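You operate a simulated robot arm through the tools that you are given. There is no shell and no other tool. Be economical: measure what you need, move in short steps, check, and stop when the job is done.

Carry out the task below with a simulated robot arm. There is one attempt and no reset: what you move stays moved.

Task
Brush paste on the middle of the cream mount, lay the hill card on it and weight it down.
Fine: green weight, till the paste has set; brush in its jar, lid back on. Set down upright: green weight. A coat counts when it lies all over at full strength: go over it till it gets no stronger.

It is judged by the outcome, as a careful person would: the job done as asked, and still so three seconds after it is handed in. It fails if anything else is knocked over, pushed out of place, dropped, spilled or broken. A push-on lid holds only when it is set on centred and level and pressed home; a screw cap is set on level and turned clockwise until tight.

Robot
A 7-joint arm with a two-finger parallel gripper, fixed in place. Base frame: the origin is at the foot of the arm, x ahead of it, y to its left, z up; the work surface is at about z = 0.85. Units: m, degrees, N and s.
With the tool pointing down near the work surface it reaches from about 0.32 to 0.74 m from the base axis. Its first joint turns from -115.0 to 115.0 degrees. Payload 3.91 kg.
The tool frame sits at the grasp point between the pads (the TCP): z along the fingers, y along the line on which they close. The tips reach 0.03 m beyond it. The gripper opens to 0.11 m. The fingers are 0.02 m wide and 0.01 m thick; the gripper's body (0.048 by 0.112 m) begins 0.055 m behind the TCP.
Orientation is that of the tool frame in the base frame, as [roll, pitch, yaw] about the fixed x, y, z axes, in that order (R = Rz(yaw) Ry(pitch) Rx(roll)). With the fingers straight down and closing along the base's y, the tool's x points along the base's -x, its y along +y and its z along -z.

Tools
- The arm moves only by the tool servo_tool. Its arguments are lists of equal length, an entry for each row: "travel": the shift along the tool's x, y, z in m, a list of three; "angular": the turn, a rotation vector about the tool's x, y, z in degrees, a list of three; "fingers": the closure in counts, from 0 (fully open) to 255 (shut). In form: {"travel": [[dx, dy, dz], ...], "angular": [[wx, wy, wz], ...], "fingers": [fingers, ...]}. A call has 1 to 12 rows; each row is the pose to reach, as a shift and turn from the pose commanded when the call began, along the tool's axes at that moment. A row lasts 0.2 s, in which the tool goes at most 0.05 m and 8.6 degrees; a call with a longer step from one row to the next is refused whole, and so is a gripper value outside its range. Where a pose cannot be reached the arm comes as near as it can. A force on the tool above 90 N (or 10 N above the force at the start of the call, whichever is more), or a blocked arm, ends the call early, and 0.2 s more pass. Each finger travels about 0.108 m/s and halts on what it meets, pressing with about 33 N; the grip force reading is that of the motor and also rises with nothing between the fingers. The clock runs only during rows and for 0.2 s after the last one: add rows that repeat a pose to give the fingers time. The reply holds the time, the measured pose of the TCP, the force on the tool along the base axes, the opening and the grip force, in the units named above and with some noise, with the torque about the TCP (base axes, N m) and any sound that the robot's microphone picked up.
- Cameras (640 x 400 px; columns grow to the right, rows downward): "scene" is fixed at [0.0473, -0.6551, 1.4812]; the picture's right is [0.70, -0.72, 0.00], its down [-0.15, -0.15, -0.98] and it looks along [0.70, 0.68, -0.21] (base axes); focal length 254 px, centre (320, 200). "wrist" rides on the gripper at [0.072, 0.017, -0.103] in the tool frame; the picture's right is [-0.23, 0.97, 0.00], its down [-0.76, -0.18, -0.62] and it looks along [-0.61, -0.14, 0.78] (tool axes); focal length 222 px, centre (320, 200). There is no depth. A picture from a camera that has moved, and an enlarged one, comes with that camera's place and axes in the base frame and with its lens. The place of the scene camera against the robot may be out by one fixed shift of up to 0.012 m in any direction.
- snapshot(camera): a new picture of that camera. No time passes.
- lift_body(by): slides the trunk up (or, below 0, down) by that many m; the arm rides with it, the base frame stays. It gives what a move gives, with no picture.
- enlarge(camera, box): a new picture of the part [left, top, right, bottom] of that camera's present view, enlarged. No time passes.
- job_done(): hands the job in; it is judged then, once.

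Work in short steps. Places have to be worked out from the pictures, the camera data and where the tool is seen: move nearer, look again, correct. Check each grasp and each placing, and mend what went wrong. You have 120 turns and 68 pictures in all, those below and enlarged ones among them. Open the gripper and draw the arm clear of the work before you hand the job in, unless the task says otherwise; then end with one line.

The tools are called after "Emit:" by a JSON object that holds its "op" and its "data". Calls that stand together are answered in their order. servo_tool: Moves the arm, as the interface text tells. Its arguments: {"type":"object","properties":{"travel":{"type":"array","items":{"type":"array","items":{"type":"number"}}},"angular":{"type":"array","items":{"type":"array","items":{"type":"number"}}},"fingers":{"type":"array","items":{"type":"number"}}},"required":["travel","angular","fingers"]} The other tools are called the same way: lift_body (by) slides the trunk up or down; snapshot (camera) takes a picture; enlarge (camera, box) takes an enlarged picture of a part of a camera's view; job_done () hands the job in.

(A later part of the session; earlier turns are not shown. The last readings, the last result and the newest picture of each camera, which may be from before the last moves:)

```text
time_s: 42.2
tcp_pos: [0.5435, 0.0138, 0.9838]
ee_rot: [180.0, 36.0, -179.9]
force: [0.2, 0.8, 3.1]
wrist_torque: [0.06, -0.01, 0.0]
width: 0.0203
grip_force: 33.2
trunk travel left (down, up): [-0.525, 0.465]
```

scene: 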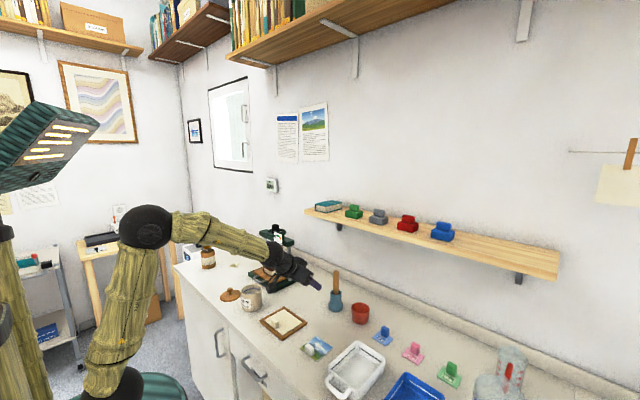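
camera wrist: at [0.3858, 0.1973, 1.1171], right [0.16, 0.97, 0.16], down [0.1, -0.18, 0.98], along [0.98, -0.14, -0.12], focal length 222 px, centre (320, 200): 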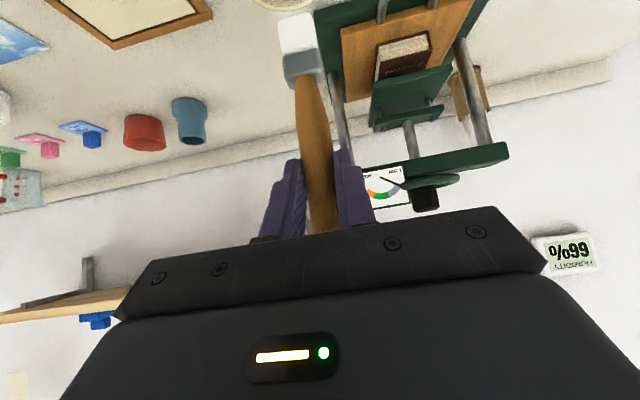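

Light contact (3 N). I press 1 mm more and paint from the block side outward.

Emit:
{"op": "servo_tool", "data": {"travel": [[0.0104, -0.04, -0.0061], [0.0104, -0.003, -0.0061], [0.0104, 0.036, -0.0061], [0.0039, 0.036, -0.0014], [0.0039, -0.003, -0.0014], [0.0039, -0.04, -0.0014], [-0.0025, -0.04, 0.0034], [-0.0025, -0.003, 0.0034], [-0.0025, 0.036, 0.0034], [-0.009, 0.036, 0.0081], [-0.009, -0.003, 0.0081], [-0.009, -0.04, 0.0081]], "angular": [[0, 0, 0], [0, 0, 0], [0, 0, 0], [0, 0, 0], [0, 0, 0], [0, 0, 0], [0, 0, 0], [0, 0, 0], [0, 0, 0], [0, 0, 0], [0, 0, 0], [0, 0, 0]], "fingers": [255, 255, 255, 255, 255, 255, 255, 255, 255, 255, 255, 255]}}

Emit:
{"op": "enlarge", "data": {"camera": "scene", "box": [265, 285, 325, 345]}}

```text
time_s: 44.8
tcp_pos: [0.5526, -0.0262, 0.9835]
ee_rot: [-180.0, 36.1, -180.0]
force: [0.3, 2.2, 12.9]
wrist_torque: [0.27, -0.09, 0.0]
width: 0.0204
grip_force: 33.5
trunk travel left (down, up): [-0.525, 0.465]
```

```text
6.67 times, centred on (295, 315) of scene
camera zoom: at [0.0473, -0.6551, 1.4812], right [0.7, -0.72, 0.0], down [-0.15, -0.15, -0.98], along [0.7, 0.68, -0.21], focal length 1696 px, centre (487, -567)
```

zoom: 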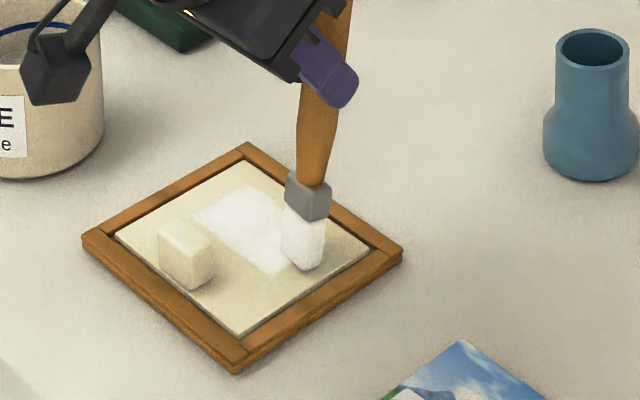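

The coat fills a fixed rectangle beside the block. I cover the far half, then compare strength.

Emit:
{"op": "servo_tool", "data": {"travel": [[-0.0065, 0, 0.0047], [-0.0065, 0.038, 0.0047], [-0.0065, 0.076, 0.0047], [-0.0129, 0.076, 0.0094], [-0.0129, 0.038, 0.0094], [-0.0129, 0, 0.0094], [-0.0194, 0, 0.0141], [-0.0194, 0.038, 0.0141], [-0.0194, 0.076, 0.0141], [-0.0097, 0.076, 0.0071], [-0.0097, 0.038, 0.0071], [-0.0097, 0.0, 0.0071]], "angular": [[0, 0, 0], [0, 0, 0], [0, 0, 0], [0, 0, 0], [0, 0, 0], [0, 0, 0], [0, 0, 0], [0, 0, 0], [0, 0, 0], [0, 0, 0], [0, 0, 0], [0, 0, 0]], "fingers": [255, 255, 255, 255, 255, 255, 255, 255, 255, 255, 255, 255]}}

Emit:
{"op": "servo_tool", "data": {"travel": [[-0.025, 0.0, -0.034], [-0.03, 0, -0.041], [-0.03, 0, -0.041]], "angular": [[0, 0, 0], [0, 0, 0], [0, 0, 0]], "fingers": [255, 255, 255]}}

Emit:
{"op": "enlarge", "data": {"camera": "scene", "box": [265, 285, 325, 345]}}

```text
time_s: 47.4
tcp_pos: [0.5665, -0.0282, 0.9815]
ee_rot: [-179.9, 36.0, -179.9]
force: [-0.5, -0.5, 7.7]
wrist_torque: [-0.02, 0.04, 0.02]
width: 0.0202
grip_force: 32.3
trunk travel left (down, up): [-0.525, 0.465]
```

```text
time_s: 48.2
tcp_pos: [0.5683, -0.0246, 1.0331]
ee_rot: [-179.9, 36.0, -179.9]
force: [0.6, 0.8, -0.3]
wrist_torque: [0.02, 0.01, 0.0]
width: 0.0204
grip_force: 33.2
trunk travel left (down, up): [-0.525, 0.465]
```

```text
6.67 times, centred on (295, 315) of scene
camera zoom: at [0.0473, -0.6551, 1.4812], right [0.7, -0.72, 0.0], down [-0.15, -0.15, -0.98], along [0.7, 0.68, -0.21], focal length 1696 px, centre (487, -567)
```

zoom: 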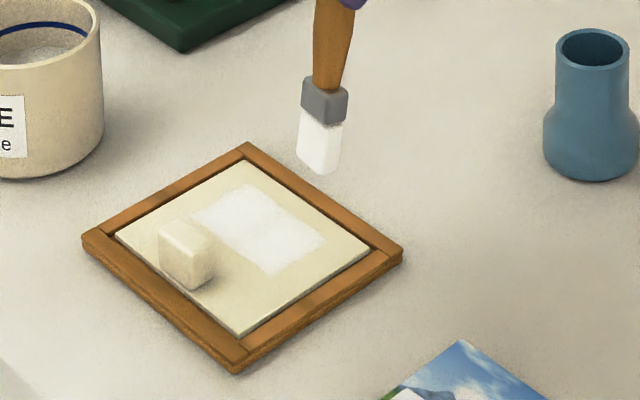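

Coat rectangle looks even; zoom in to judge strength.

Emit:
{"op": "enlarge", "data": {"camera": "scene", "box": [280, 308, 304, 332]}}

```text
16.00 times, centred on (292, 320) of scene
camera zoom: at [0.0473, -0.6551, 1.4812], right [0.7, -0.72, 0.0], down [-0.15, -0.15, -0.98], along [0.7, 0.68, -0.21], focal length 4070 px, centre (768, -1720)
```

zoom: 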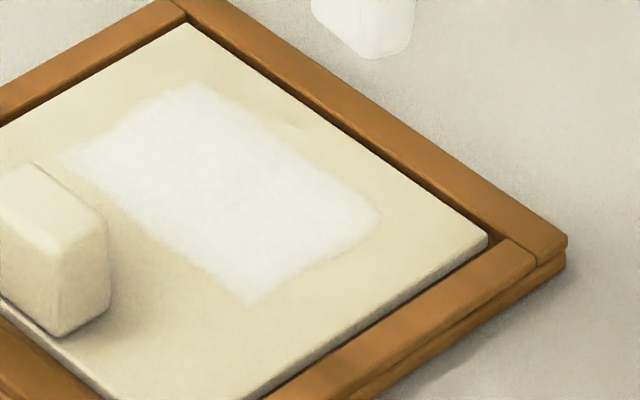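

Corners at L and R are a touch thinner. I repeat the full set of strokes, with margins.

Emit:
{"op": "servo_tool", "data": {"travel": [[0.018, 0, 0.03], [0.0195, 0, 0.0486], [0.0195, 0.042, 0.0486], [0.0195, 0.083, 0.0486], [0.0268, 0.083, 0.0434], [0.0268, 0.042, 0.0434], [0.0268, 0, 0.0434], [0.034, 0, 0.0381], [0.034, 0.042, 0.0381], [0.034, 0.083, 0.0381], [0.0413, 0.083, 0.0328], [0.0413, 0.042, 0.0328]], "angular": [[0, 0, 0], [0, 0, 0], [0, 0, 0], [0, 0, 0], [0, 0, 0], [0, 0, 0], [0, 0, 0], [0, 0, 0], [0, 0, 0], [0, 0, 0], [0, 0, 0], [0, 0, 0]], "fingers": [255, 255, 255, 255, 255, 255, 255, 255, 255, 255, 255, 255]}}

Emit:
{"op": "servo_tool", "data": {"travel": [[0, -0.042, 0], [0.0073, -0.042, -0.0053], [0.0073, 0, -0.0053], [0.0073, 0.041, -0.0053], [0.0146, 0.041, -0.0106], [0.0146, 0, -0.0106], [0.0146, -0.042, -0.0106], [0.0109, -0.042, -0.0079], [0.0109, 0, -0.0079], [0.0109, 0.041, -0.0079], [-0.01, 0.05, -0.038], [-0.01, 0.05, -0.038]], "angular": [[0, 0, 0], [0, 0, 0], [0, 0, 0], [0, 0, 0], [0, 0, 0], [0, 0, 0], [0, 0, 0], [0, 0, 0], [0, 0, 0], [0, 0, 0], [0, 0, 0], [0, 0, 0]], "fingers": [255, 255, 255, 255, 255, 255, 255, 255, 255, 255, 255, 255]}}

Emit:
{"op": "enlarge", "data": {"camera": "scene", "box": [280, 308, 304, 332]}}

```text
time_s: 50.8
tcp_pos: [0.5548, 0.0146, 0.9817]
ee_rot: [-180.0, 36.0, -179.9]
force: [-0.1, -2.7, 8.6]
wrist_torque: [-0.18, -0.08, 0.0]
width: 0.0204
grip_force: 32.4
trunk travel left (down, up): [-0.525, 0.465]
```

```text
time_s: 53.4
tcp_pos: [0.5383, 0.0642, 1.0183]
ee_rot: [180.0, 35.8, -180.0]
force: [0.1, 0.0, 0.1]
wrist_torque: [0.03, 0.02, 0.01]
width: 0.0204
grip_force: 33.2
trunk travel left (down, up): [-0.525, 0.465]
```

```text
16.00 times, centred on (292, 320) of scene
camera zoom: at [0.0473, -0.6551, 1.4812], right [0.7, -0.72, 0.0], down [-0.15, -0.15, -0.98], along [0.7, 0.68, -0.21], focal length 4070 px, centre (768, -1720)
```

zoom: 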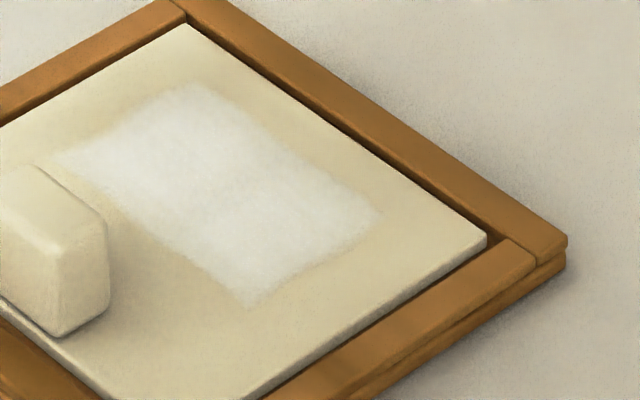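

Corners have filled in. To be sure of full strength I reload once more and go over it again.

Emit:
{"op": "servo_tool", "data": {"travel": [[-0.0176, 0, -0.0243], [-0.0353, 0, -0.0485], [-0.0353, 0.04, -0.0485], [-0.0353, 0.08, -0.0485], [-0.0228, 0.1165, -0.0576], [-0.0022, 0.1165, -0.0293], [0.0154, 0.1165, -0.0051], [0.0181, 0.1165, -0.0014], [0.0181, 0.1165, -0.0014], [-0.0051, 0.1165, -0.0334], [-0.0228, 0.1165, -0.0576], [-0.0228, 0.1165, -0.0576]], "angular": [[0, 0, 0], [0, 0, 0], [0, 0, 0], [0, 0, 0], [0, 0, 0], [0, 0, 0], [0, 0, 0], [0, 0, 0], [0, 0, 0], [0, 0, 0], [0, 0, 0], [0, 0, 0]], "fingers": [255, 255, 255, 255, 255, 255, 255, 255, 255, 255, 255, 255]}}

Emit:
{"op": "enlarge", "data": {"camera": "scene", "box": [235, 250, 315, 330]}}

```text
time_s: 56.0
tcp_pos: [0.5223, 0.182, 1.0785]
ee_rot: [179.9, 35.9, -180.0]
force: [-0.1, 0.2, 0.0]
wrist_torque: [-0.01, -0.01, -0.02]
width: 0.0204
grip_force: 32.9
trunk travel left (down, up): [-0.525, 0.465]
```

```text
5.00 times, centred on (275, 290) of scene
camera zoom: at [0.0473, -0.6551, 1.4812], right [0.7, -0.72, 0.0], down [-0.15, -0.15, -0.98], along [0.7, 0.68, -0.21], focal length 1272 px, centre (545, -250)
```

zoom: 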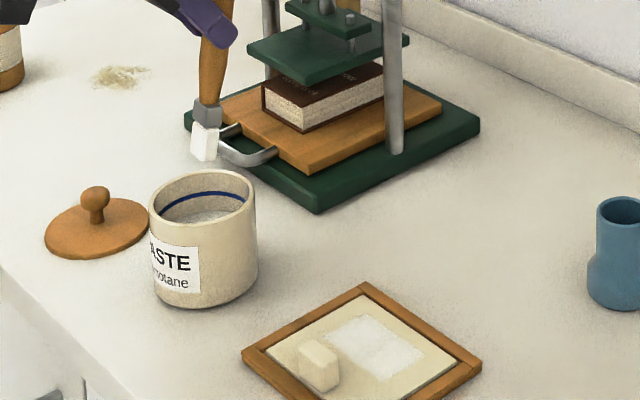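

Loaded again. Back to the mount's far −y corner, hovering.

Emit:
{"op": "servo_tool", "data": {"travel": [[-0.0093, -0.041, 0.0068], [-0.0186, -0.082, 0.0135], [-0.0279, -0.123, 0.0203], [-0.0372, -0.164, 0.027], [-0.0465, -0.2065, 0.0338], [-0.023, -0.2065, 0.0662], [0.0026, -0.2065, 0.1014], [0.0026, -0.2065, 0.1014]], "angular": [[0, 0, 0], [0, 0, 0], [0, 0, 0], [0, 0, 0], [0, 0, 0], [0, 0, 0], [0, 0, 0], [0, 0, 0]], "fingers": [255, 255, 255, 255, 255, 255, 255, 255]}}

Emit:
{"op": "servo_tool", "data": {"travel": [[0.0076, 0.02, 0.0105], [0.0079, 0.02, 0.0109], [0.0079, 0.02, 0.0109]], "angular": [[0, 0, 0], [0, 0, 0], [0, 0, 0]], "fingers": [255, 255, 255]}}

```text
time_s: 57.8
tcp_pos: [0.5827, -0.0237, 0.9933]
ee_rot: [180.0, 36.0, 180.0]
force: [0.3, 0.5, -0.4]
wrist_torque: [0.04, -0.04, 0.02]
width: 0.0205
grip_force: 33.2
trunk travel left (down, up): [-0.525, 0.465]
```

```text
time_s: 58.6
tcp_pos: [0.5814, -0.0048, 0.9814]
ee_rot: [-180.0, 36.0, -180.0]
force: [1.0, 0.2, 5.3]
wrist_torque: [0.08, -0.22, -0.02]
width: 0.0203
grip_force: 32.4
trunk travel left (down, up): [-0.525, 0.465]
```

Contact 5 N. Full strokes again.

Emit:
{"op": "servo_tool", "data": {"travel": [[0.0003, -0.023, 0.0004], [0.0003, 0.02, 0.0004], [0.0003, 0.063, 0.0004], [0.0076, 0.063, -0.0049], [0.0076, 0.02, -0.0049], [0.0076, -0.023, -0.0049], [0.0149, -0.023, -0.0102], [0.0149, 0.02, -0.0102], [0.0149, 0.063, -0.0102], [0.0221, 0.063, -0.0155], [0.0221, 0.02, -0.0155], [0.0221, -0.023, -0.0155]], "angular": [[0, 0, 0], [0, 0, 0], [0, 0, 0], [0, 0, 0], [0, 0, 0], [0, 0, 0], [0, 0, 0], [0, 0, 0], [0, 0, 0], [0, 0, 0], [0, 0, 0], [0, 0, 0]], "fingers": [255, 255, 255, 255, 255, 255, 255, 255, 255, 255, 255, 255]}}

Emit:
{"op": "servo_tool", "data": {"travel": [[0.0073, 0, -0.0053], [0.0073, 0.043, -0.0053], [0.0073, 0.086, -0.0053], [0.0146, 0.086, -0.0106], [0.0146, 0.043, -0.0106], [0.0146, 0, -0.0106], [-0.0073, 0, 0.0053], [-0.0073, 0.043, 0.0053], [-0.0073, 0.086, 0.0053], [-0.032, 0.09, -0.034], [-0.032, 0.09, -0.034]], "angular": [[0, 0, 0], [0, 0, 0], [0, 0, 0], [0, 0, 0], [0, 0, 0], [0, 0, 0], [0, 0, 0], [0, 0, 0], [0, 0, 0], [0, 0, 0], [0, 0, 0]], "fingers": [255, 255, 255, 255, 255, 255, 255, 255, 255, 255, 255]}}

Emit:
{"op": "enlarge", "data": {"camera": "scene", "box": [280, 308, 304, 332]}}

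```text
time_s: 61.2
tcp_pos: [0.5536, -0.0276, 0.9813]
ee_rot: [179.9, 36.0, -180.0]
force: [0.3, 0.8, 10.5]
wrist_torque: [0.2, 0.05, -0.02]
width: 0.0208
grip_force: 32.8
trunk travel left (down, up): [-0.525, 0.465]
```

```text
time_s: 63.6
tcp_pos: [0.5613, 0.0627, 1.028]
ee_rot: [179.9, 35.9, -180.0]
force: [-1.0, -0.4, 0.7]
wrist_torque: [0.01, -0.03, 0.01]
width: 0.0205
grip_force: 33.6
trunk travel left (down, up): [-0.525, 0.465]
```

```text
16.00 times, centred on (292, 320) of scene
camera zoom: at [0.0473, -0.6551, 1.4812], right [0.7, -0.72, 0.0], down [-0.15, -0.15, -0.98], along [0.7, 0.68, -0.21], focal length 4070 px, centre (768, -1720)
```

zoom: 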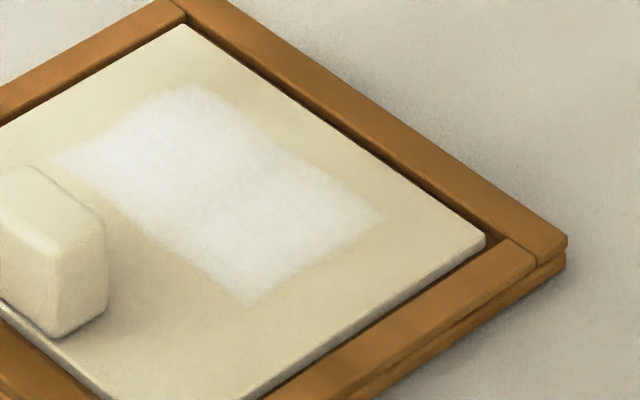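

The coat is even, with no further gain. Now the brush goes back: hover its tip over the blue jar.

Emit:
{"op": "servo_tool", "data": {"travel": [[-0.0235, 0, -0.0324], [-0.0513, -0.0248, -0.0122], [-0.0791, -0.0496, 0.008], [-0.1069, -0.0744, 0.0282], [-0.1347, -0.0992, 0.0484], [-0.1626, -0.124, 0.0687], [-0.1626, -0.124, 0.0687]], "angular": [[0, 0, 0], [0, 0, 0], [0, 0, 0], [0, 0, 0], [0, 0, 0], [0, 0, 0], [0, 0, 0]], "fingers": [255, 255, 255, 255, 255, 255, 255]}}

Emit:
{"op": "enlarge", "data": {"camera": "scene", "box": [305, 250, 365, 310]}}

Emit:
{"op": "snapshot", "data": {"camera": "wrist"}}

```text
time_s: 65.2
tcp_pos: [0.732, -0.062, 1.0663]
ee_rot: [180.0, 36.0, -179.8]
force: [-0.7, -0.7, -0.6]
wrist_torque: [0.03, 0.01, 0.04]
width: 0.0203
grip_force: 32.7
trunk travel left (down, up): [-0.525, 0.465]
```

```text
6.67 times, centred on (335, 280) of scene
camera zoom: at [0.0473, -0.6551, 1.4812], right [0.7, -0.72, 0.0], down [-0.15, -0.15, -0.98], along [0.7, 0.68, -0.21], focal length 1696 px, centre (220, -333)
```

zoom: 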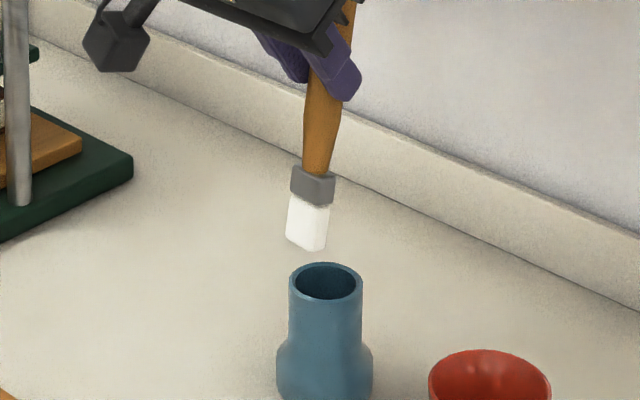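

```text
24 pictures are left
camera wrist: at [0.6122, -0.0448, 1.1081], right [0.18, 0.97, 0.13], down [0.25, -0.18, 0.95], along [0.95, -0.14, -0.28], focal length 222 px, centre (320, 200)
```

wrist: 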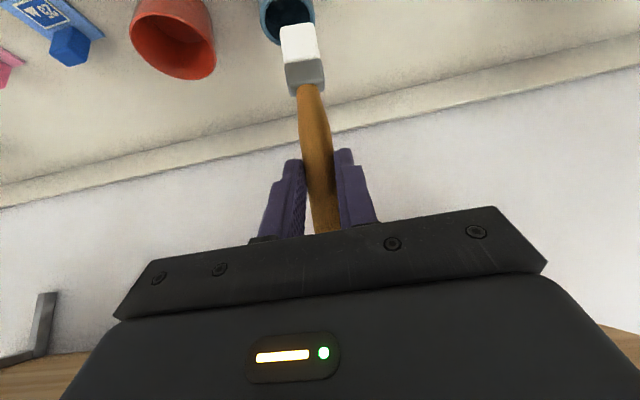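

The tip must shift ~11 mm to −y. I correct, lower 4 cm into the mouth and check forces.

Emit:
{"op": "servo_tool", "data": {"travel": [[0, -0.0105, 0], [0.0118, -0.0105, 0.0162], [0.0176, -0.0105, 0.0243], [0.0235, -0.0105, 0.0324], [0.0235, -0.0105, 0.0324]], "angular": [[0, 0, 0], [0, 0, 0], [0, 0, 0], [0, 0, 0], [0, 0, 0]], "fingers": [255, 255, 255, 255, 255]}}

Emit:
{"op": "enlarge", "data": {"camera": "scene", "box": [305, 250, 365, 310]}}

```text
time_s: 66.4
tcp_pos: [0.7306, -0.0721, 1.0336]
ee_rot: [-179.9, 36.8, -179.9]
force: [5.8, 2.4, 32.6]
wrist_torque: [0.28, -0.42, -0.03]
width: 0.0207
grip_force: 33.1
trunk travel left (down, up): [-0.525, 0.465]
```

```text
6.67 times, centred on (335, 280) of scene
camera zoom: at [0.0473, -0.6551, 1.4812], right [0.7, -0.72, 0.0], down [-0.15, -0.15, -0.98], along [0.7, 0.68, -0.21], focal length 1696 px, centre (220, -333)
```

zoom: 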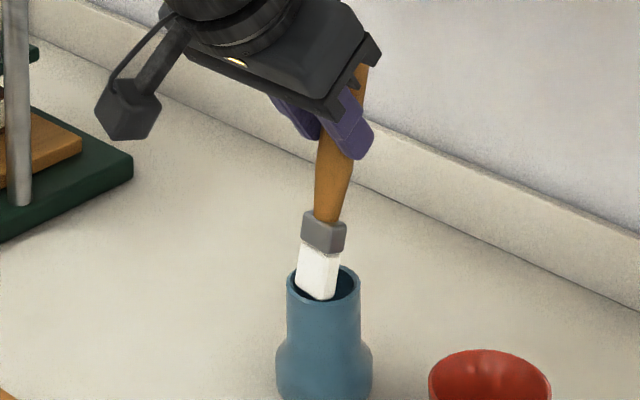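

The bristles caught the low-x rim (force +x). I back up, shift +6 mm in x and try again, slowly.

Emit:
{"op": "servo_tool", "data": {"travel": [[-0.0118, 0, -0.0162], [-0.0167, 0, -0.0127], [-0.0108, 0, -0.0046], [-0.0049, 0, 0.0035], [-0.0049, 0, 0.0035]], "angular": [[0, 0, 0], [0, 0, 0], [0, 0, 0], [0, 0, 0], [0, 0, 0]], "fingers": [255, 255, 255, 255, 255]}}

Emit:
{"op": "enlarge", "data": {"camera": "scene", "box": [315, 260, 355, 300]}}

```text
time_s: 67.6
tcp_pos: [0.7388, -0.0714, 1.0323]
ee_rot: [-179.9, 36.6, -179.9]
force: [0.8, 2.2, 22.1]
wrist_torque: [-0.03, 0.07, 0.01]
width: 0.0203
grip_force: 33.2
trunk travel left (down, up): [-0.525, 0.465]
```

```text
10.00 times, centred on (335, 280) of scene
camera zoom: at [0.0473, -0.6551, 1.4812], right [0.7, -0.72, 0.0], down [-0.15, -0.15, -0.98], along [0.7, 0.68, -0.21], focal length 2544 px, centre (170, -600)
```

zoom: 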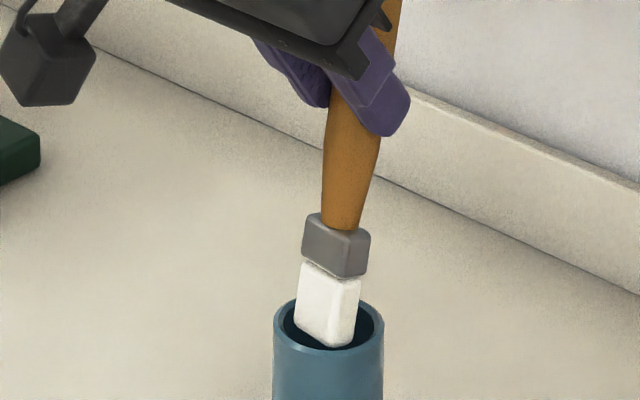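

Bristles still catch the near rim; the brush leans ~4°. I raise, straighten it by 4°, shift slightly away from the camera and lower again.

Emit:
{"op": "servo_tool", "data": {"travel": [[-0.0088, 0, -0.0121], [-0.0064, 0.01, -0.0139], [0.0024, 0.01, -0.0018], [0.0059, 0.01, 0.003], [0.0059, 0.01, 0.003]], "angular": [[0, 0, 0], [2.3, -2.8, -1.7], [2.3, -2.8, -1.7], [2.3, -2.8, -1.7], [2.3, -2.8, -1.7]], "fingers": [255, 255, 255, 255, 255]}}

Emit:
{"op": "enlarge", "data": {"camera": "scene", "box": [315, 260, 355, 300]}}

```text
time_s: 68.8
tcp_pos: [0.7354, -0.0616, 1.021]
ee_rot: [-176.4, 38.7, -177.7]
force: [0.8, -0.9, 0.2]
wrist_torque: [-0.08, -0.04, -0.01]
width: 0.0205
grip_force: 32.7
trunk travel left (down, up): [-0.525, 0.465]
```

```text
10.00 times, centred on (335, 280) of scene
camera zoom: at [0.0473, -0.6551, 1.4812], right [0.7, -0.72, 0.0], down [-0.15, -0.15, -0.98], along [0.7, 0.68, -0.21], focal length 2544 px, centre (170, -600)
```

zoom: 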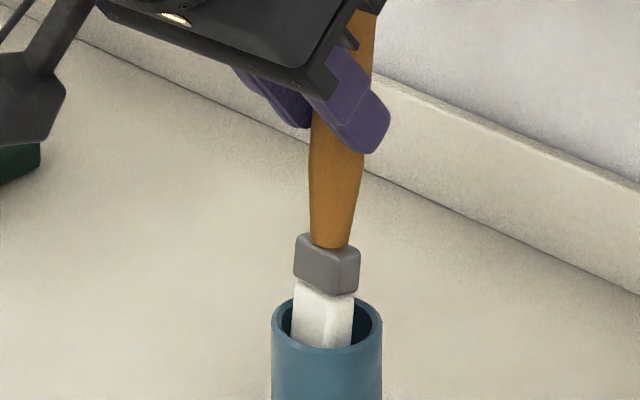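

It is inside the mouth, no force. Continue straight down 2 cm.

Emit:
{"op": "servo_tool", "data": {"travel": [[0.0063, 0.0005, 0.0078], [0.0125, 0.001, 0.0156], [0.0125, 0.001, 0.0156]], "angular": [[0, 0, 0], [0, 0, 0], [0, 0, 0]], "fingers": [255, 255, 255]}}

```text
time_s: 69.6
tcp_pos: [0.7336, -0.0612, 1.0067]
ee_rot: [-176.2, 39.4, -177.7]
force: [4.0, -2.2, 26.5]
wrist_torque: [-0.03, -0.7, -0.09]
width: 0.0203
grip_force: 33.8
trunk travel left (down, up): [-0.525, 0.465]
```

Ferrule catches the rim (low-x/high-y side). Back up 6 mm, shift (+3, −3) mm and lower again.

Emit:
{"op": "servo_tool", "data": {"travel": [[-0.0038, -0.0003, -0.0047], [-0.006, -0.0033, -0.0027], [-0.0022, -0.003, 0.002], [0.0016, -0.0027, 0.0067], [0.0016, -0.0027, 0.0067]], "angular": [[0, 0, 0], [0, 0, 0], [0, 0, 0], [0, 0, 0], [0, 0, 0]], "fingers": [255, 255, 255, 255, 255]}}

Emit:
{"op": "enlarge", "data": {"camera": "scene", "box": [315, 260, 355, 300]}}

```text
time_s: 70.8
tcp_pos: [0.7375, -0.0659, 0.99]
ee_rot: [-176.4, 38.2, -177.6]
force: [-0.6, -1.0, -0.4]
wrist_torque: [-0.03, 0.06, -0.02]
width: 0.0206
grip_force: 32.7
trunk travel left (down, up): [-0.525, 0.465]
```

```text
10.00 times, centred on (335, 280) of scene
camera zoom: at [0.0473, -0.6551, 1.4812], right [0.7, -0.72, 0.0], down [-0.15, -0.15, -0.98], along [0.7, 0.68, -0.21], focal length 2544 px, centre (170, -600)
```

zoom: 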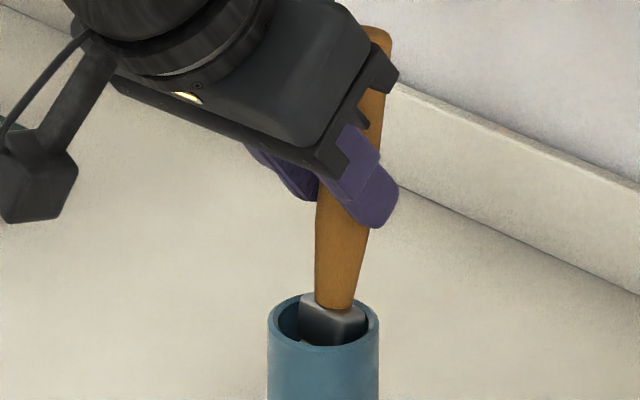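

Ferrule is in the jar. Lower further until it bottoms.

Emit:
{"op": "servo_tool", "data": {"travel": [[0.005, 0.0004, 0.0062], [0.0075, 0.0006, 0.0093], [0.0075, 0.0006, 0.0093]], "angular": [[0, 0, 0], [0, 0, 0], [0, 0, 0]], "fingers": [255, 255, 255]}}

```text
time_s: 71.6
tcp_pos: [0.7379, -0.065, 0.9844]
ee_rot: [-176.3, 38.7, -177.8]
force: [-0.1, 0.4, -1.0]
wrist_torque: [-0.01, 0.04, 0.04]
width: 0.0206
grip_force: 33.4
trunk travel left (down, up): [-0.525, 0.465]
```

Emit:
{"op": "servo_tool", "data": {"travel": [[0.0031, 0.0002, 0.0039], [0.0056, 0.0004, 0.007], [0.0056, 0.0004, 0.007]], "angular": [[0, 0, 0], [0, 0, 0], [0, 0, 0]], "fingers": [255, 255, 255]}}

```text
time_s: 72.4
tcp_pos: [0.7382, -0.0662, 0.9747]
ee_rot: [-176.3, 38.7, -177.8]
force: [-1.0, -0.8, 1.1]
wrist_torque: [0.0, 0.06, 0.01]
width: 0.0203
grip_force: 33.0
trunk travel left (down, up): [-0.525, 0.465]
```

Near bottom (tip ≈0.857). Release and back out along the tool axis.

Emit:
{"op": "servo_tool", "data": {"travel": [[0, 0, 0], [0, 0, 0], [0, 0, 0], [0, 0, -0.03], [0, 0, -0.07], [0, 0, -0.11], [0, 0, -0.11]], "angular": [[0, 0, 0], [0, 0, 0], [0, 0, 0], [0, 0, 0], [0, 0, 0], [0, 0, 0], [0, 0, 0]], "fingers": [190, 110, 110, 110, 110, 110, 110]}}

Emit:
{"op": "enlarge", "data": {"camera": "scene", "box": [250, 230, 370, 350]}}

```text
time_s: 74.0
tcp_pos: [0.6686, -0.0618, 1.0594]
ee_rot: [-176.3, 38.7, -177.7]
force: [-0.3, -0.1, 0.5]
wrist_torque: [0.03, 0.03, 0.01]
width: 0.0626
grip_force: 0.1
trunk travel left (down, up): [-0.525, 0.465]
```

```text
3.33 times, centred on (310, 290) of scene
camera zoom: at [0.0473, -0.6551, 1.4812], right [0.7, -0.72, 0.0], down [-0.15, -0.15, -0.98], along [0.7, 0.68, -0.21], focal length 848 px, centre (353, -100)
```

zoom: 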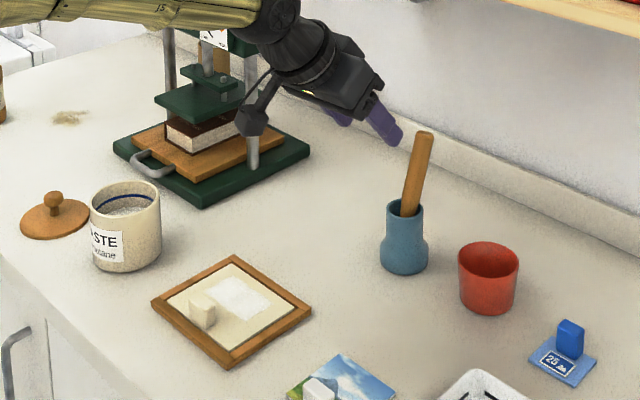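

Brush is back in its jar. Now to the card: return the tool to straight down and hover near the card's white block.

Emit:
{"op": "servo_tool", "data": {"travel": [[0.0236, -0.0154, -0.0115], [0.0472, -0.0308, -0.0231], [0.0708, -0.0462, -0.0346], [0.0943, -0.0616, -0.0461], [0.1179, -0.077, -0.0577], [0.1415, -0.0924, -0.0692], [0.1415, -0.0924, -0.0692]], "angular": [[-0.46, 6.47, 0.15], [-0.92, 12.93, 0.31], [-1.38, 19.4, 0.46], [-1.84, 25.87, 0.61], [-2.3, 32.33, 0.77], [-2.76, 38.8, 0.92], [-2.76, 38.8, 0.92]], "fingers": [110, 110, 110, 110, 110, 110, 110]}}

Emit:
{"op": "snapshot", "data": {"camera": "wrist"}}

```text
time_s: 75.6
tcp_pos: [0.5139, -0.1547, 1.0303]
ee_rot: [-180.0, -0.1, -179.9]
force: [0.2, 0.1, -0.2]
wrist_torque: [-0.02, -0.01, 0.0]
width: 0.0624
grip_force: 0.0
trunk travel left (down, up): [-0.525, 0.465]
```

```text
18 pictures are left
camera wrist: at [0.4428, -0.1381, 1.1349], right [0.23, 0.97, 0.0], down [0.76, -0.18, 0.62], along [0.61, -0.14, -0.78], focal length 222 px, centre (320, 200)
```

wrist: 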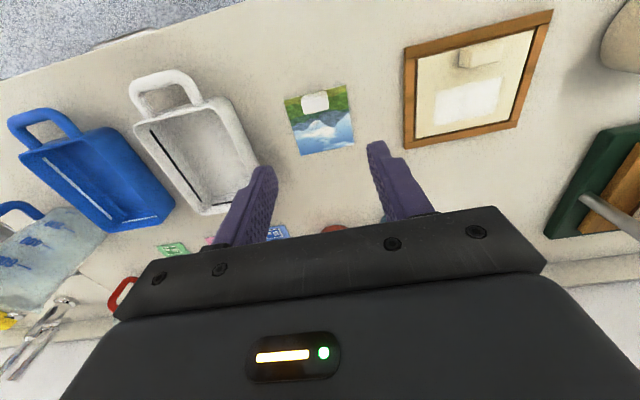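

Card centre ≈(0.541, −0.158), its block ≈(0.507, −0.158); coat centre ≈(0.551, 0.011). I descend toward the block, gripping a few mm to +x of its centre so that my fingers miss the mount's own block later.

Emit:
{"op": "servo_tool", "data": {"travel": [[0.001, -0.003, 0.04], [0.001, -0.003, 0.08], [0.001, -0.003, 0.105], [0.001, -0.003, 0.105]], "angular": [[0, 0, 0], [0, 0, 0], [0, 0, 0], [0, 0, 0]], "fingers": [110, 110, 110, 110]}}

Emit:
{"op": "snapshot", "data": {"camera": "wrist"}}

```text
time_s: 76.6
tcp_pos: [0.516, -0.1576, 0.9239]
ee_rot: [-180.0, -0.1, -179.9]
force: [-0.3, 0.0, -0.3]
wrist_torque: [0.03, 0.0, -0.02]
width: 0.0626
grip_force: 0.1
trunk travel left (down, up): [-0.525, 0.465]
```

```text
17 pictures are left
camera wrist: at [0.443, -0.141, 1.0284], right [0.23, 0.97, 0.0], down [0.76, -0.18, 0.62], along [0.61, -0.14, -0.78], focal length 222 px, centre (320, 200)
```

wrist: 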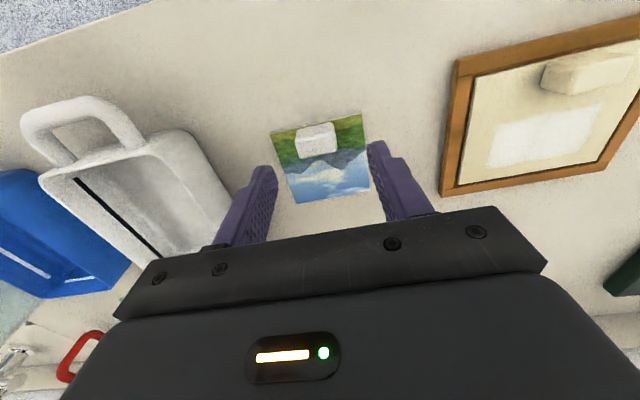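

Block top ≈(0.505, −0.159). Descend to TCP z≈0.887 and grip.

Emit:
{"op": "servo_tool", "data": {"travel": [[0.002, -0.0015, 0.02], [0.002, -0.0015, 0.036], [0.002, -0.0015, 0.036], [0.002, -0.0015, 0.036], [0.002, -0.0015, 0.036], [0.002, -0.0015, 0.036]], "angular": [[0, 0, 0], [0, 0, 0], [0, 0, 0], [0, 0, 0], [0, 0, 0], [0, 0, 0]], "fingers": [110, 110, 110, 255, 255, 255]}}

```text
time_s: 78.0
tcp_pos: [0.5141, -0.1604, 0.888]
ee_rot: [180.0, 0.1, -179.9]
force: [0.4, 0.3, -0.3]
wrist_torque: [-0.01, 0.0, 0.02]
width: 0.0289
grip_force: 33.4
trunk travel left (down, up): [-0.525, 0.465]
```

Gripped (29 mm). Lift and carry over the mount, hovering to check alignment.

Emit:
{"op": "servo_tool", "data": {"travel": [[0, 0, -0.03], [0, 0, -0.06], [-0.003, 0.042, -0.06], [-0.006, 0.085, -0.06], [-0.009, 0.128, -0.06], [-0.0105, 0.1695, -0.06], [-0.0105, 0.1695, -0.05], [-0.0105, 0.1695, -0.05]], "angular": [[0, 0, 0], [0, 0, 0], [0, 0, 0], [0, 0, 0], [0, 0, 0], [0, 0, 0], [0, 0, 0], [0, 0, 0]], "fingers": [255, 255, 255, 255, 255, 255, 255, 255]}}

Emit:
{"op": "snapshot", "data": {"camera": "wrist"}}

Emit:
{"op": "enlarge", "data": {"camera": "scene", "box": [265, 285, 325, 345]}}

```text
time_s: 79.8
tcp_pos: [0.523, 0.0108, 0.9382]
ee_rot: [180.0, 0.1, -180.0]
force: [0.1, -0.1, 0.0]
wrist_torque: [0.0, 0.02, -0.02]
width: 0.0289
grip_force: 33.4
trunk travel left (down, up): [-0.525, 0.465]
```

```text
16 pictures are left
camera wrist: at [0.4513, 0.027, 1.0433], right [0.23, 0.97, 0.0], down [0.76, -0.18, 0.62], along [0.61, -0.14, -0.78], focal length 222 px, centre (320, 200)
```

wrist: 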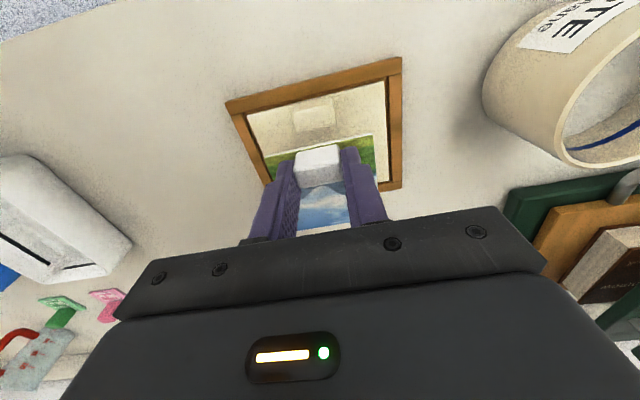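

```text
6.67 times, centred on (295, 315) of scene
camera zoom: at [0.0473, -0.6551, 1.4812], right [0.7, -0.72, 0.0], down [-0.15, -0.15, -0.98], along [0.7, 0.68, -0.21], focal length 1696 px, centre (487, -567)
```

zoom: 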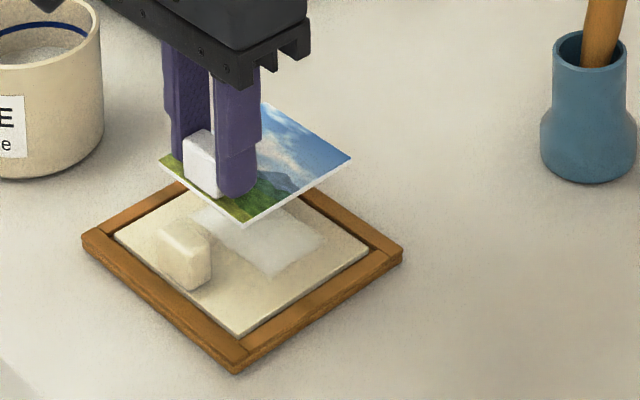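

Alignment good: card x≈0.512–0.585, centred on the coat, clear of the mount's block (≤0.508). Descend to just above, then in small steps.

Emit:
{"op": "servo_tool", "data": {"travel": [[0, 0, 0.015], [0, 0, 0.03], [0, 0, 0.033], [0, 0, 0.033]], "angular": [[0, 0, 0], [0, 0, 0], [0, 0, 0], [0, 0, 0]], "fingers": [255, 255, 255, 255]}}

Emit:
{"op": "servo_tool", "data": {"travel": [[0, 0, 0.003], [0, 0, 0.003]], "angular": [[0, 0, 0], [0, 0, 0]], "fingers": [255, 255]}}

```text
time_s: 80.8
tcp_pos: [0.5236, 0.0112, 0.9056]
ee_rot: [-180.0, -0.1, -179.9]
force: [-0.3, -1.0, -1.0]
wrist_torque: [-0.02, -0.04, -0.01]
width: 0.0285
grip_force: 33.4
trunk travel left (down, up): [-0.525, 0.465]
```

```text
time_s: 81.4
tcp_pos: [0.5233, 0.0101, 0.9016]
ee_rot: [179.9, 0.0, -179.9]
force: [-0.2, 0.6, -0.3]
wrist_torque: [-0.02, -0.01, 0.01]
width: 0.0287
grip_force: 33.1
trunk travel left (down, up): [-0.525, 0.465]
```

Emit:
{"op": "servo_tool", "data": {"travel": [[0, 0, 0.002], [0, 0, 0.002]], "angular": [[0, 0, 0], [0, 0, 0]], "fingers": [255, 255]}}

Emit:
{"op": "servo_tool", "data": {"travel": [[0, 0, 0.002], [0, 0, 0.002]], "angular": [[0, 0, 0], [0, 0, 0]], "fingers": [255, 255]}}

```text
time_s: 82.0
tcp_pos: [0.5236, 0.0095, 0.9004]
ee_rot: [-179.9, 0.0, -179.9]
force: [0.7, -0.2, -1.0]
wrist_torque: [-0.02, 0.04, 0.0]
width: 0.0286
grip_force: 33.0
trunk travel left (down, up): [-0.525, 0.465]
```

```text
time_s: 82.6
tcp_pos: [0.5243, 0.0104, 0.8992]
ee_rot: [179.9, 0.0, -179.9]
force: [-0.1, -0.3, 0.7]
wrist_torque: [0.01, 0.01, 0.02]
width: 0.0288
grip_force: 32.2
trunk travel left (down, up): [-0.525, 0.465]
```

Emit:
{"op": "servo_tool", "data": {"travel": [[0, 0, 0.002], [0, 0, 0.002]], "angular": [[0, 0, 0], [0, 0, 0]], "fingers": [255, 255]}}

Emit:
{"op": "servo_tool", "data": {"travel": [[0, 0, 0.0015], [0, 0, 0.0015]], "angular": [[0, 0, 0], [0, 0, 0]], "fingers": [255, 255]}}

```text
time_s: 83.2
tcp_pos: [0.523, 0.0098, 0.8968]
ee_rot: [-180.0, 0.1, -179.8]
force: [1.5, -1.3, 8.0]
wrist_torque: [-0.01, -0.15, 0.0]
width: 0.0286
grip_force: 33.6
trunk travel left (down, up): [-0.525, 0.465]
```

```text
time_s: 83.8
tcp_pos: [0.5226, 0.0103, 0.8966]
ee_rot: [-179.9, 0.2, -180.0]
force: [2.7, -0.4, 21.4]
wrist_torque: [0.03, -0.17, -0.01]
width: 0.0287
grip_force: 33.0
trunk travel left (down, up): [-0.525, 0.465]
```

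Card laid and pressed. Release gently and rise, then check.

Emit:
{"op": "servo_tool", "data": {"travel": [[0, 0, -0.0015], [0, 0, -0.0015], [0, 0, -0.0015], [0, 0, -0.03], [0, 0, -0.07], [0, 0, -0.11], [0, 0, -0.11]], "angular": [[0, 0, 0], [0, 0, 0], [0, 0, 0], [0, 0, 0], [0, 0, 0], [0, 0, 0], [0, 0, 0]], "fingers": [255, 150, 150, 150, 150, 150, 150]}}

Emit:
{"op": "enlarge", "data": {"camera": "scene", "box": [265, 285, 325, 345]}}

```text
time_s: 85.4
tcp_pos: [0.5222, 0.0101, 1.0075]
ee_rot: [-179.9, 0.0, -179.9]
force: [0.4, -0.4, -0.1]
wrist_torque: [-0.02, 0.0, -0.02]
width: 0.0456
grip_force: 0.2
trunk travel left (down, up): [-0.525, 0.465]
```

```text
6.67 times, centred on (295, 315) of scene
camera zoom: at [0.0473, -0.6551, 1.4812], right [0.7, -0.72, 0.0], down [-0.15, -0.15, -0.98], along [0.7, 0.68, -0.21], focal length 1696 px, centre (487, -567)
```

zoom: 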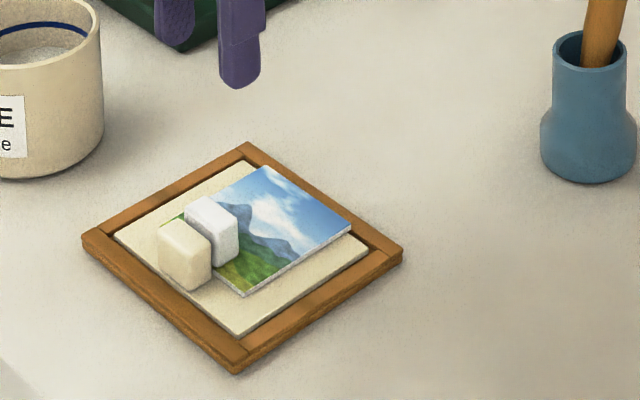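

Card is flat and covers the coat. Now the green weight on the shelf: raise the trunk, then tilt the tool forward 60° and look.

Emit:
{"op": "lift_body", "data": {"by": 0.27}}

Emit:
{"op": "servo_tool", "data": {"travel": [[-0.015, -0.012, 0], [-0.03, -0.024, 0], [-0.045, -0.036, 0], [-0.06, -0.048, 0], [-0.075, -0.06, 0], [-0.09, -0.072, 0], [-0.105, -0.084, 0], [-0.12, -0.095, 0], [-0.12, -0.095, 0]], "angular": [[0, -7.5, 0], [0, -15, 0], [0, -22.5, 0], [0, -30, 0], [0, -37.5, 0], [0, -45, 0], [0, -52.5, 0], [0, -60, 0], [0, -60, 0]], "fingers": [100, 80, 80, 80, 80, 80, 80, 80, 80]}}

Emit:
{"op": "snapshot", "data": {"camera": "wrist"}}

```text
time_s: 88.2
tcp_pos: [0.5221, 0.0112, 1.276]
ee_rot: [-179.9, 0.0, -179.9]
force: [-0.4, 0.4, 0.2]
wrist_torque: [-0.02, 0.03, 0.0]
width: 0.0451
grip_force: 0.0
trunk travel left (down, up): [-0.795, 0.195]
```

```text
time_s: 90.2
tcp_pos: [0.642, -0.0831, 1.2757]
ee_rot: [-179.9, 60.2, -179.8]
force: [-0.1, -0.7, 0.7]
wrist_torque: [-0.02, 0.0, -0.03]
width: 0.0754
grip_force: 0.1
trunk travel left (down, up): [-0.795, 0.195]
```

```text
13 pictures are left
camera wrist: at [0.5167, -0.0666, 1.2658], right [0.11, 0.97, 0.2], down [-0.16, -0.18, 0.97], along [0.98, -0.14, 0.14], focal length 222 px, centre (320, 200)
```

wrist: 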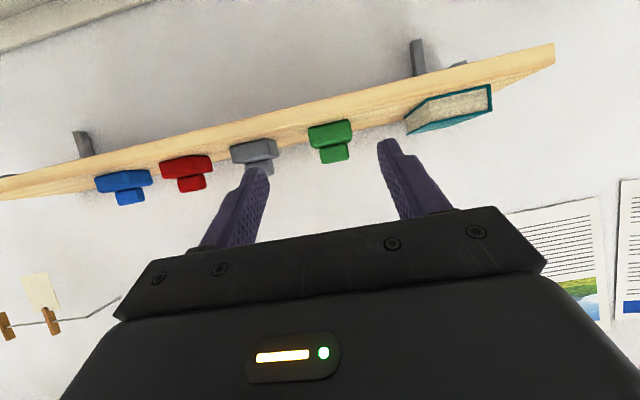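

Handle of the green weight ≈(0.826, −0.078, 1.25). I go above it with the same 60° tilt, fingers open wide enough.

Emit:
{"op": "servo_tool", "data": {"travel": [[-0.0294, 0.005, -0.017], [-0.0505, 0.005, 0.0196], [-0.0716, 0.005, 0.0562], [-0.0928, 0.005, 0.0928], [-0.114, 0.005, 0.129], [-0.114, 0.005, 0.129]], "angular": [[0, 0, 0], [0, 0, 0], [0, 0, 0], [0, 0, 0], [0, 0, 0], [0, 0, 0]], "fingers": [80, 80, 80, 80, 80, 80]}}

Emit:
{"op": "snapshot", "data": {"camera": "wrist"}}

Emit:
{"op": "enlarge", "data": {"camera": "scene", "box": [310, 170, 400, 240]}}

```text
time_s: 91.5
tcp_pos: [0.8109, -0.0784, 1.3112]
ee_rot: [-179.9, 60.0, -179.9]
force: [0.1, 1.1, 0.9]
wrist_torque: [0.01, -0.01, 0.03]
width: 0.0755
grip_force: 0.0
trunk travel left (down, up): [-0.795, 0.195]
```

```text
12 pictures are left
camera wrist: at [0.6857, -0.0625, 1.3009], right [0.11, 0.97, 0.2], down [-0.16, -0.18, 0.97], along [0.98, -0.14, 0.13], focal length 222 px, centre (320, 200)
```

wrist: 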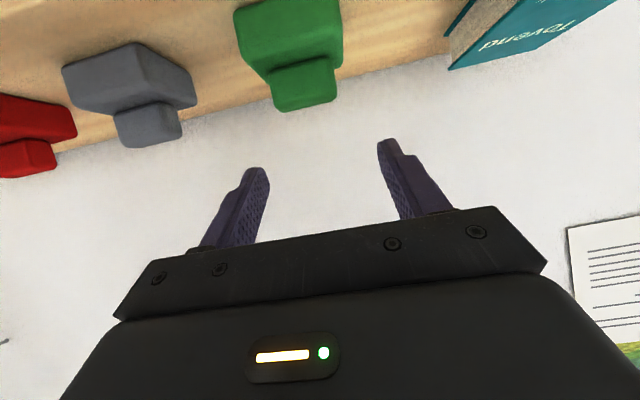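

```text
5.71 times, centred on (355, 205) of scene
camera zoom: at [0.0473, -0.6551, 1.4812], right [0.7, -0.72, 0.0], down [-0.15, -0.15, -0.98], along [0.7, 0.68, -0.21], focal length 1454 px, centre (120, 171)
```

zoom: 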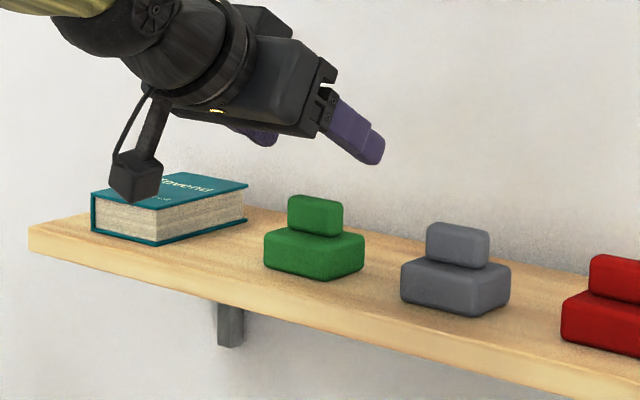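

Handle confirmed around (0.825, −0.077), base top ≈1.24. Descend to TCP z≈1.270 and read the force.

Emit:
{"op": "servo_tool", "data": {"travel": [[0.0173, 0.001, 0.01], [0.0303, 0.001, 0.0175], [0.0355, 0.001, 0.0205], [0.0355, 0.001, 0.0205]], "angular": [[0, 0, 0], [0, 0, 0], [0, 0, 0], [0, 0, 0]], "fingers": [80, 80, 80, 80]}}

Emit:
{"op": "enlarge", "data": {"camera": "scene", "box": [330, 185, 390, 230]}}

```text
time_s: 92.5
tcp_pos: [0.8112, -0.0779, 1.2687]
ee_rot: [179.9, 60.0, -179.9]
force: [0.3, 0.0, 0.7]
wrist_torque: [0.01, 0.0, 0.04]
width: 0.0757
grip_force: 0.1
trunk travel left (down, up): [-0.795, 0.195]
```

```text
8.89 times, centred on (360, 208) of scene
camera zoom: at [0.0473, -0.6551, 1.4812], right [0.7, -0.72, 0.0], down [-0.15, -0.15, -0.98], along [0.7, 0.68, -0.21], focal length 2261 px, centre (-36, 133)
```

zoom: 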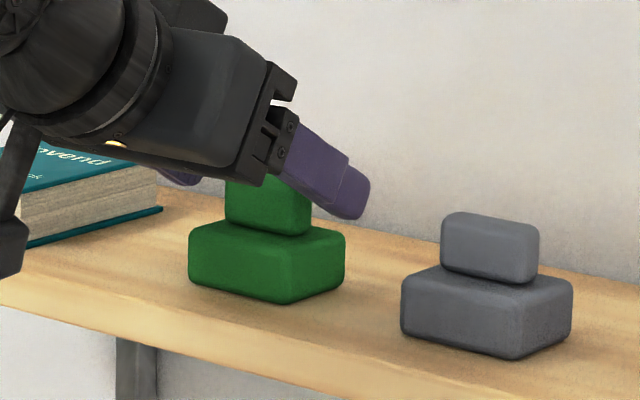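

Finger still ~9 mm above the base top; descend 7 mm more, then close.

Emit:
{"op": "servo_tool", "data": {"travel": [[0.0035, 0, 0.002], [0.0061, 0, 0.0035], [0.0061, 0, 0.0035]], "angular": [[0, 0, 0], [0, 0, 0], [0, 0, 0]], "fingers": [80, 80, 80]}}

Emit:
{"op": "servo_tool", "data": {"travel": [[0, 0, 0], [0, 0, 0], [0, 0, 0], [0, 0, 0]], "angular": [[0, 0, 0], [0, 0, 0], [0, 0, 0], [0, 0, 0]], "fingers": [130, 255, 255, 255]}}

Emit:
{"op": "enlarge", "data": {"camera": "scene", "box": [330, 185, 390, 230]}}

```text
time_s: 93.3
tcp_pos: [0.8118, -0.0772, 1.2617]
ee_rot: [180.0, 59.9, -179.9]
force: [-0.2, -0.4, -0.1]
wrist_torque: [-0.03, 0.03, 0.0]
width: 0.0757
grip_force: 0.0
trunk travel left (down, up): [-0.795, 0.195]
```

```text
time_s: 94.3
tcp_pos: [0.8123, -0.079, 1.2612]
ee_rot: [180.0, 60.0, -179.9]
force: [-0.6, -2.8, 1.0]
wrist_torque: [0.02, -0.03, -0.05]
width: 0.0396
grip_force: 32.9
trunk travel left (down, up): [-0.795, 0.195]
```

```text
8.89 times, centred on (360, 208) of scene
camera zoom: at [0.0473, -0.6551, 1.4812], right [0.7, -0.72, 0.0], down [-0.15, -0.15, -0.98], along [0.7, 0.68, -0.21], focal length 2261 px, centre (-36, 133)
```

zoom: 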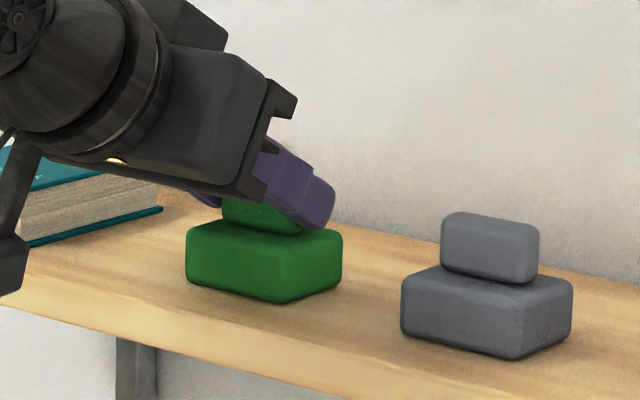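

Firm grip on the handle (40 mm). Lift 5 cm and check the load.

Emit:
{"op": "servo_tool", "data": {"travel": [[-0.0087, 0, -0.005], [-0.0217, 0, -0.0125], [-0.0346, 0, -0.02], [-0.0433, 0, -0.025], [-0.0433, 0, -0.025]], "angular": [[0, 0, 0], [0, 0, 0], [0, 0, 0], [0, 0, 0], [0, 0, 0]], "fingers": [255, 255, 255, 255, 255]}}

Emit:
{"op": "enlarge", "data": {"camera": "scene", "box": [320, 165, 390, 225]}}

```text
time_s: 95.5
tcp_pos: [0.8116, -0.0773, 1.312]
ee_rot: [180.0, 59.9, -179.9]
force: [0.0, 1.1, -4.0]
wrist_torque: [-0.04, 0.07, 0.0]
width: 0.0398
grip_force: 32.8
trunk travel left (down, up): [-0.795, 0.195]
```

```text
6.67 times, centred on (355, 195) of scene
camera zoom: at [0.0473, -0.6551, 1.4812], right [0.7, -0.72, 0.0], down [-0.15, -0.15, -0.98], along [0.7, 0.68, -0.21], focal length 1696 px, centre (87, 233)
```

zoom: 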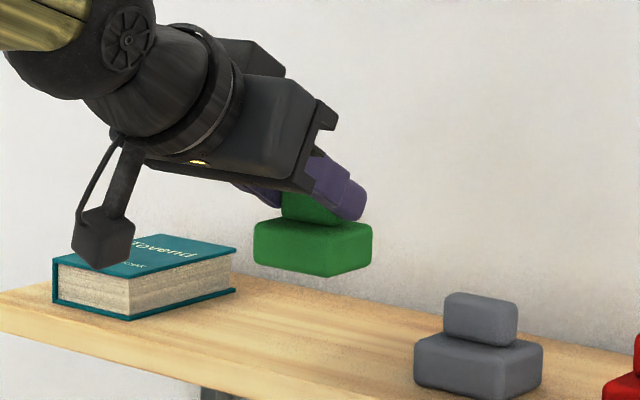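

Weight is up, level (~0.4 kg). Retreat straight back, then toward the mount's y.

Emit:
{"op": "servo_tool", "data": {"travel": [[0.0192, 0, -0.0333], [0.0384, 0, -0.0666], [0.0576, 0, -0.0999], [0.0769, 0.022, -0.1332], [0.0961, 0.044, -0.1664], [0.1153, 0.066, -0.1997], [0.1345, 0.088, -0.233], [0.1345, 0.088, -0.233]], "angular": [[0, 0, 0], [0, 0, 0], [0, 0, 0], [0, 0, 0], [0, 0, 0], [0, 0, 0], [0, 0, 0], [0, 0, 0]], "fingers": [255, 255, 255, 255, 255, 255, 255, 255]}}

Emit:
{"op": "lift_body", "data": {"by": -0.32}}

Emit:
{"op": "snapshot", "data": {"camera": "scene"}}

```text
time_s: 97.3
tcp_pos: [0.5431, 0.0081, 1.3119]
ee_rot: [-180.0, 59.9, 179.9]
force: [-0.4, -0.1, -3.8]
wrist_torque: [-0.01, 0.06, -0.01]
width: 0.0394
grip_force: 32.5
trunk travel left (down, up): [-0.795, 0.195]
```

```text
time_s: 100.5
tcp_pos: [0.5436, 0.0094, 0.9917]
ee_rot: [179.9, 60.0, -179.9]
force: [-0.3, -0.3, -3.0]
wrist_torque: [0.03, 0.05, 0.01]
width: 0.0396
grip_force: 33.2
trunk travel left (down, up): [-0.475, 0.515]
```

```text
7 pictures are left
```

scene: 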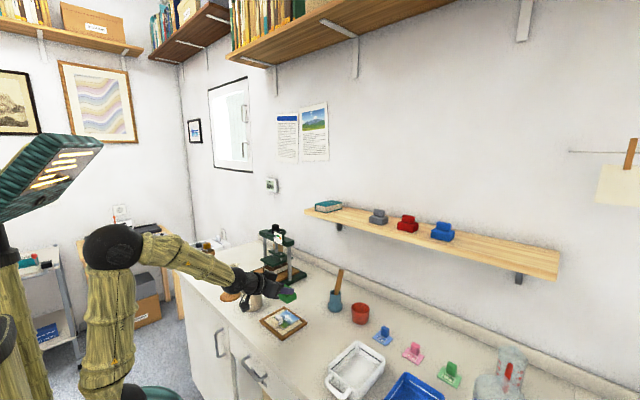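

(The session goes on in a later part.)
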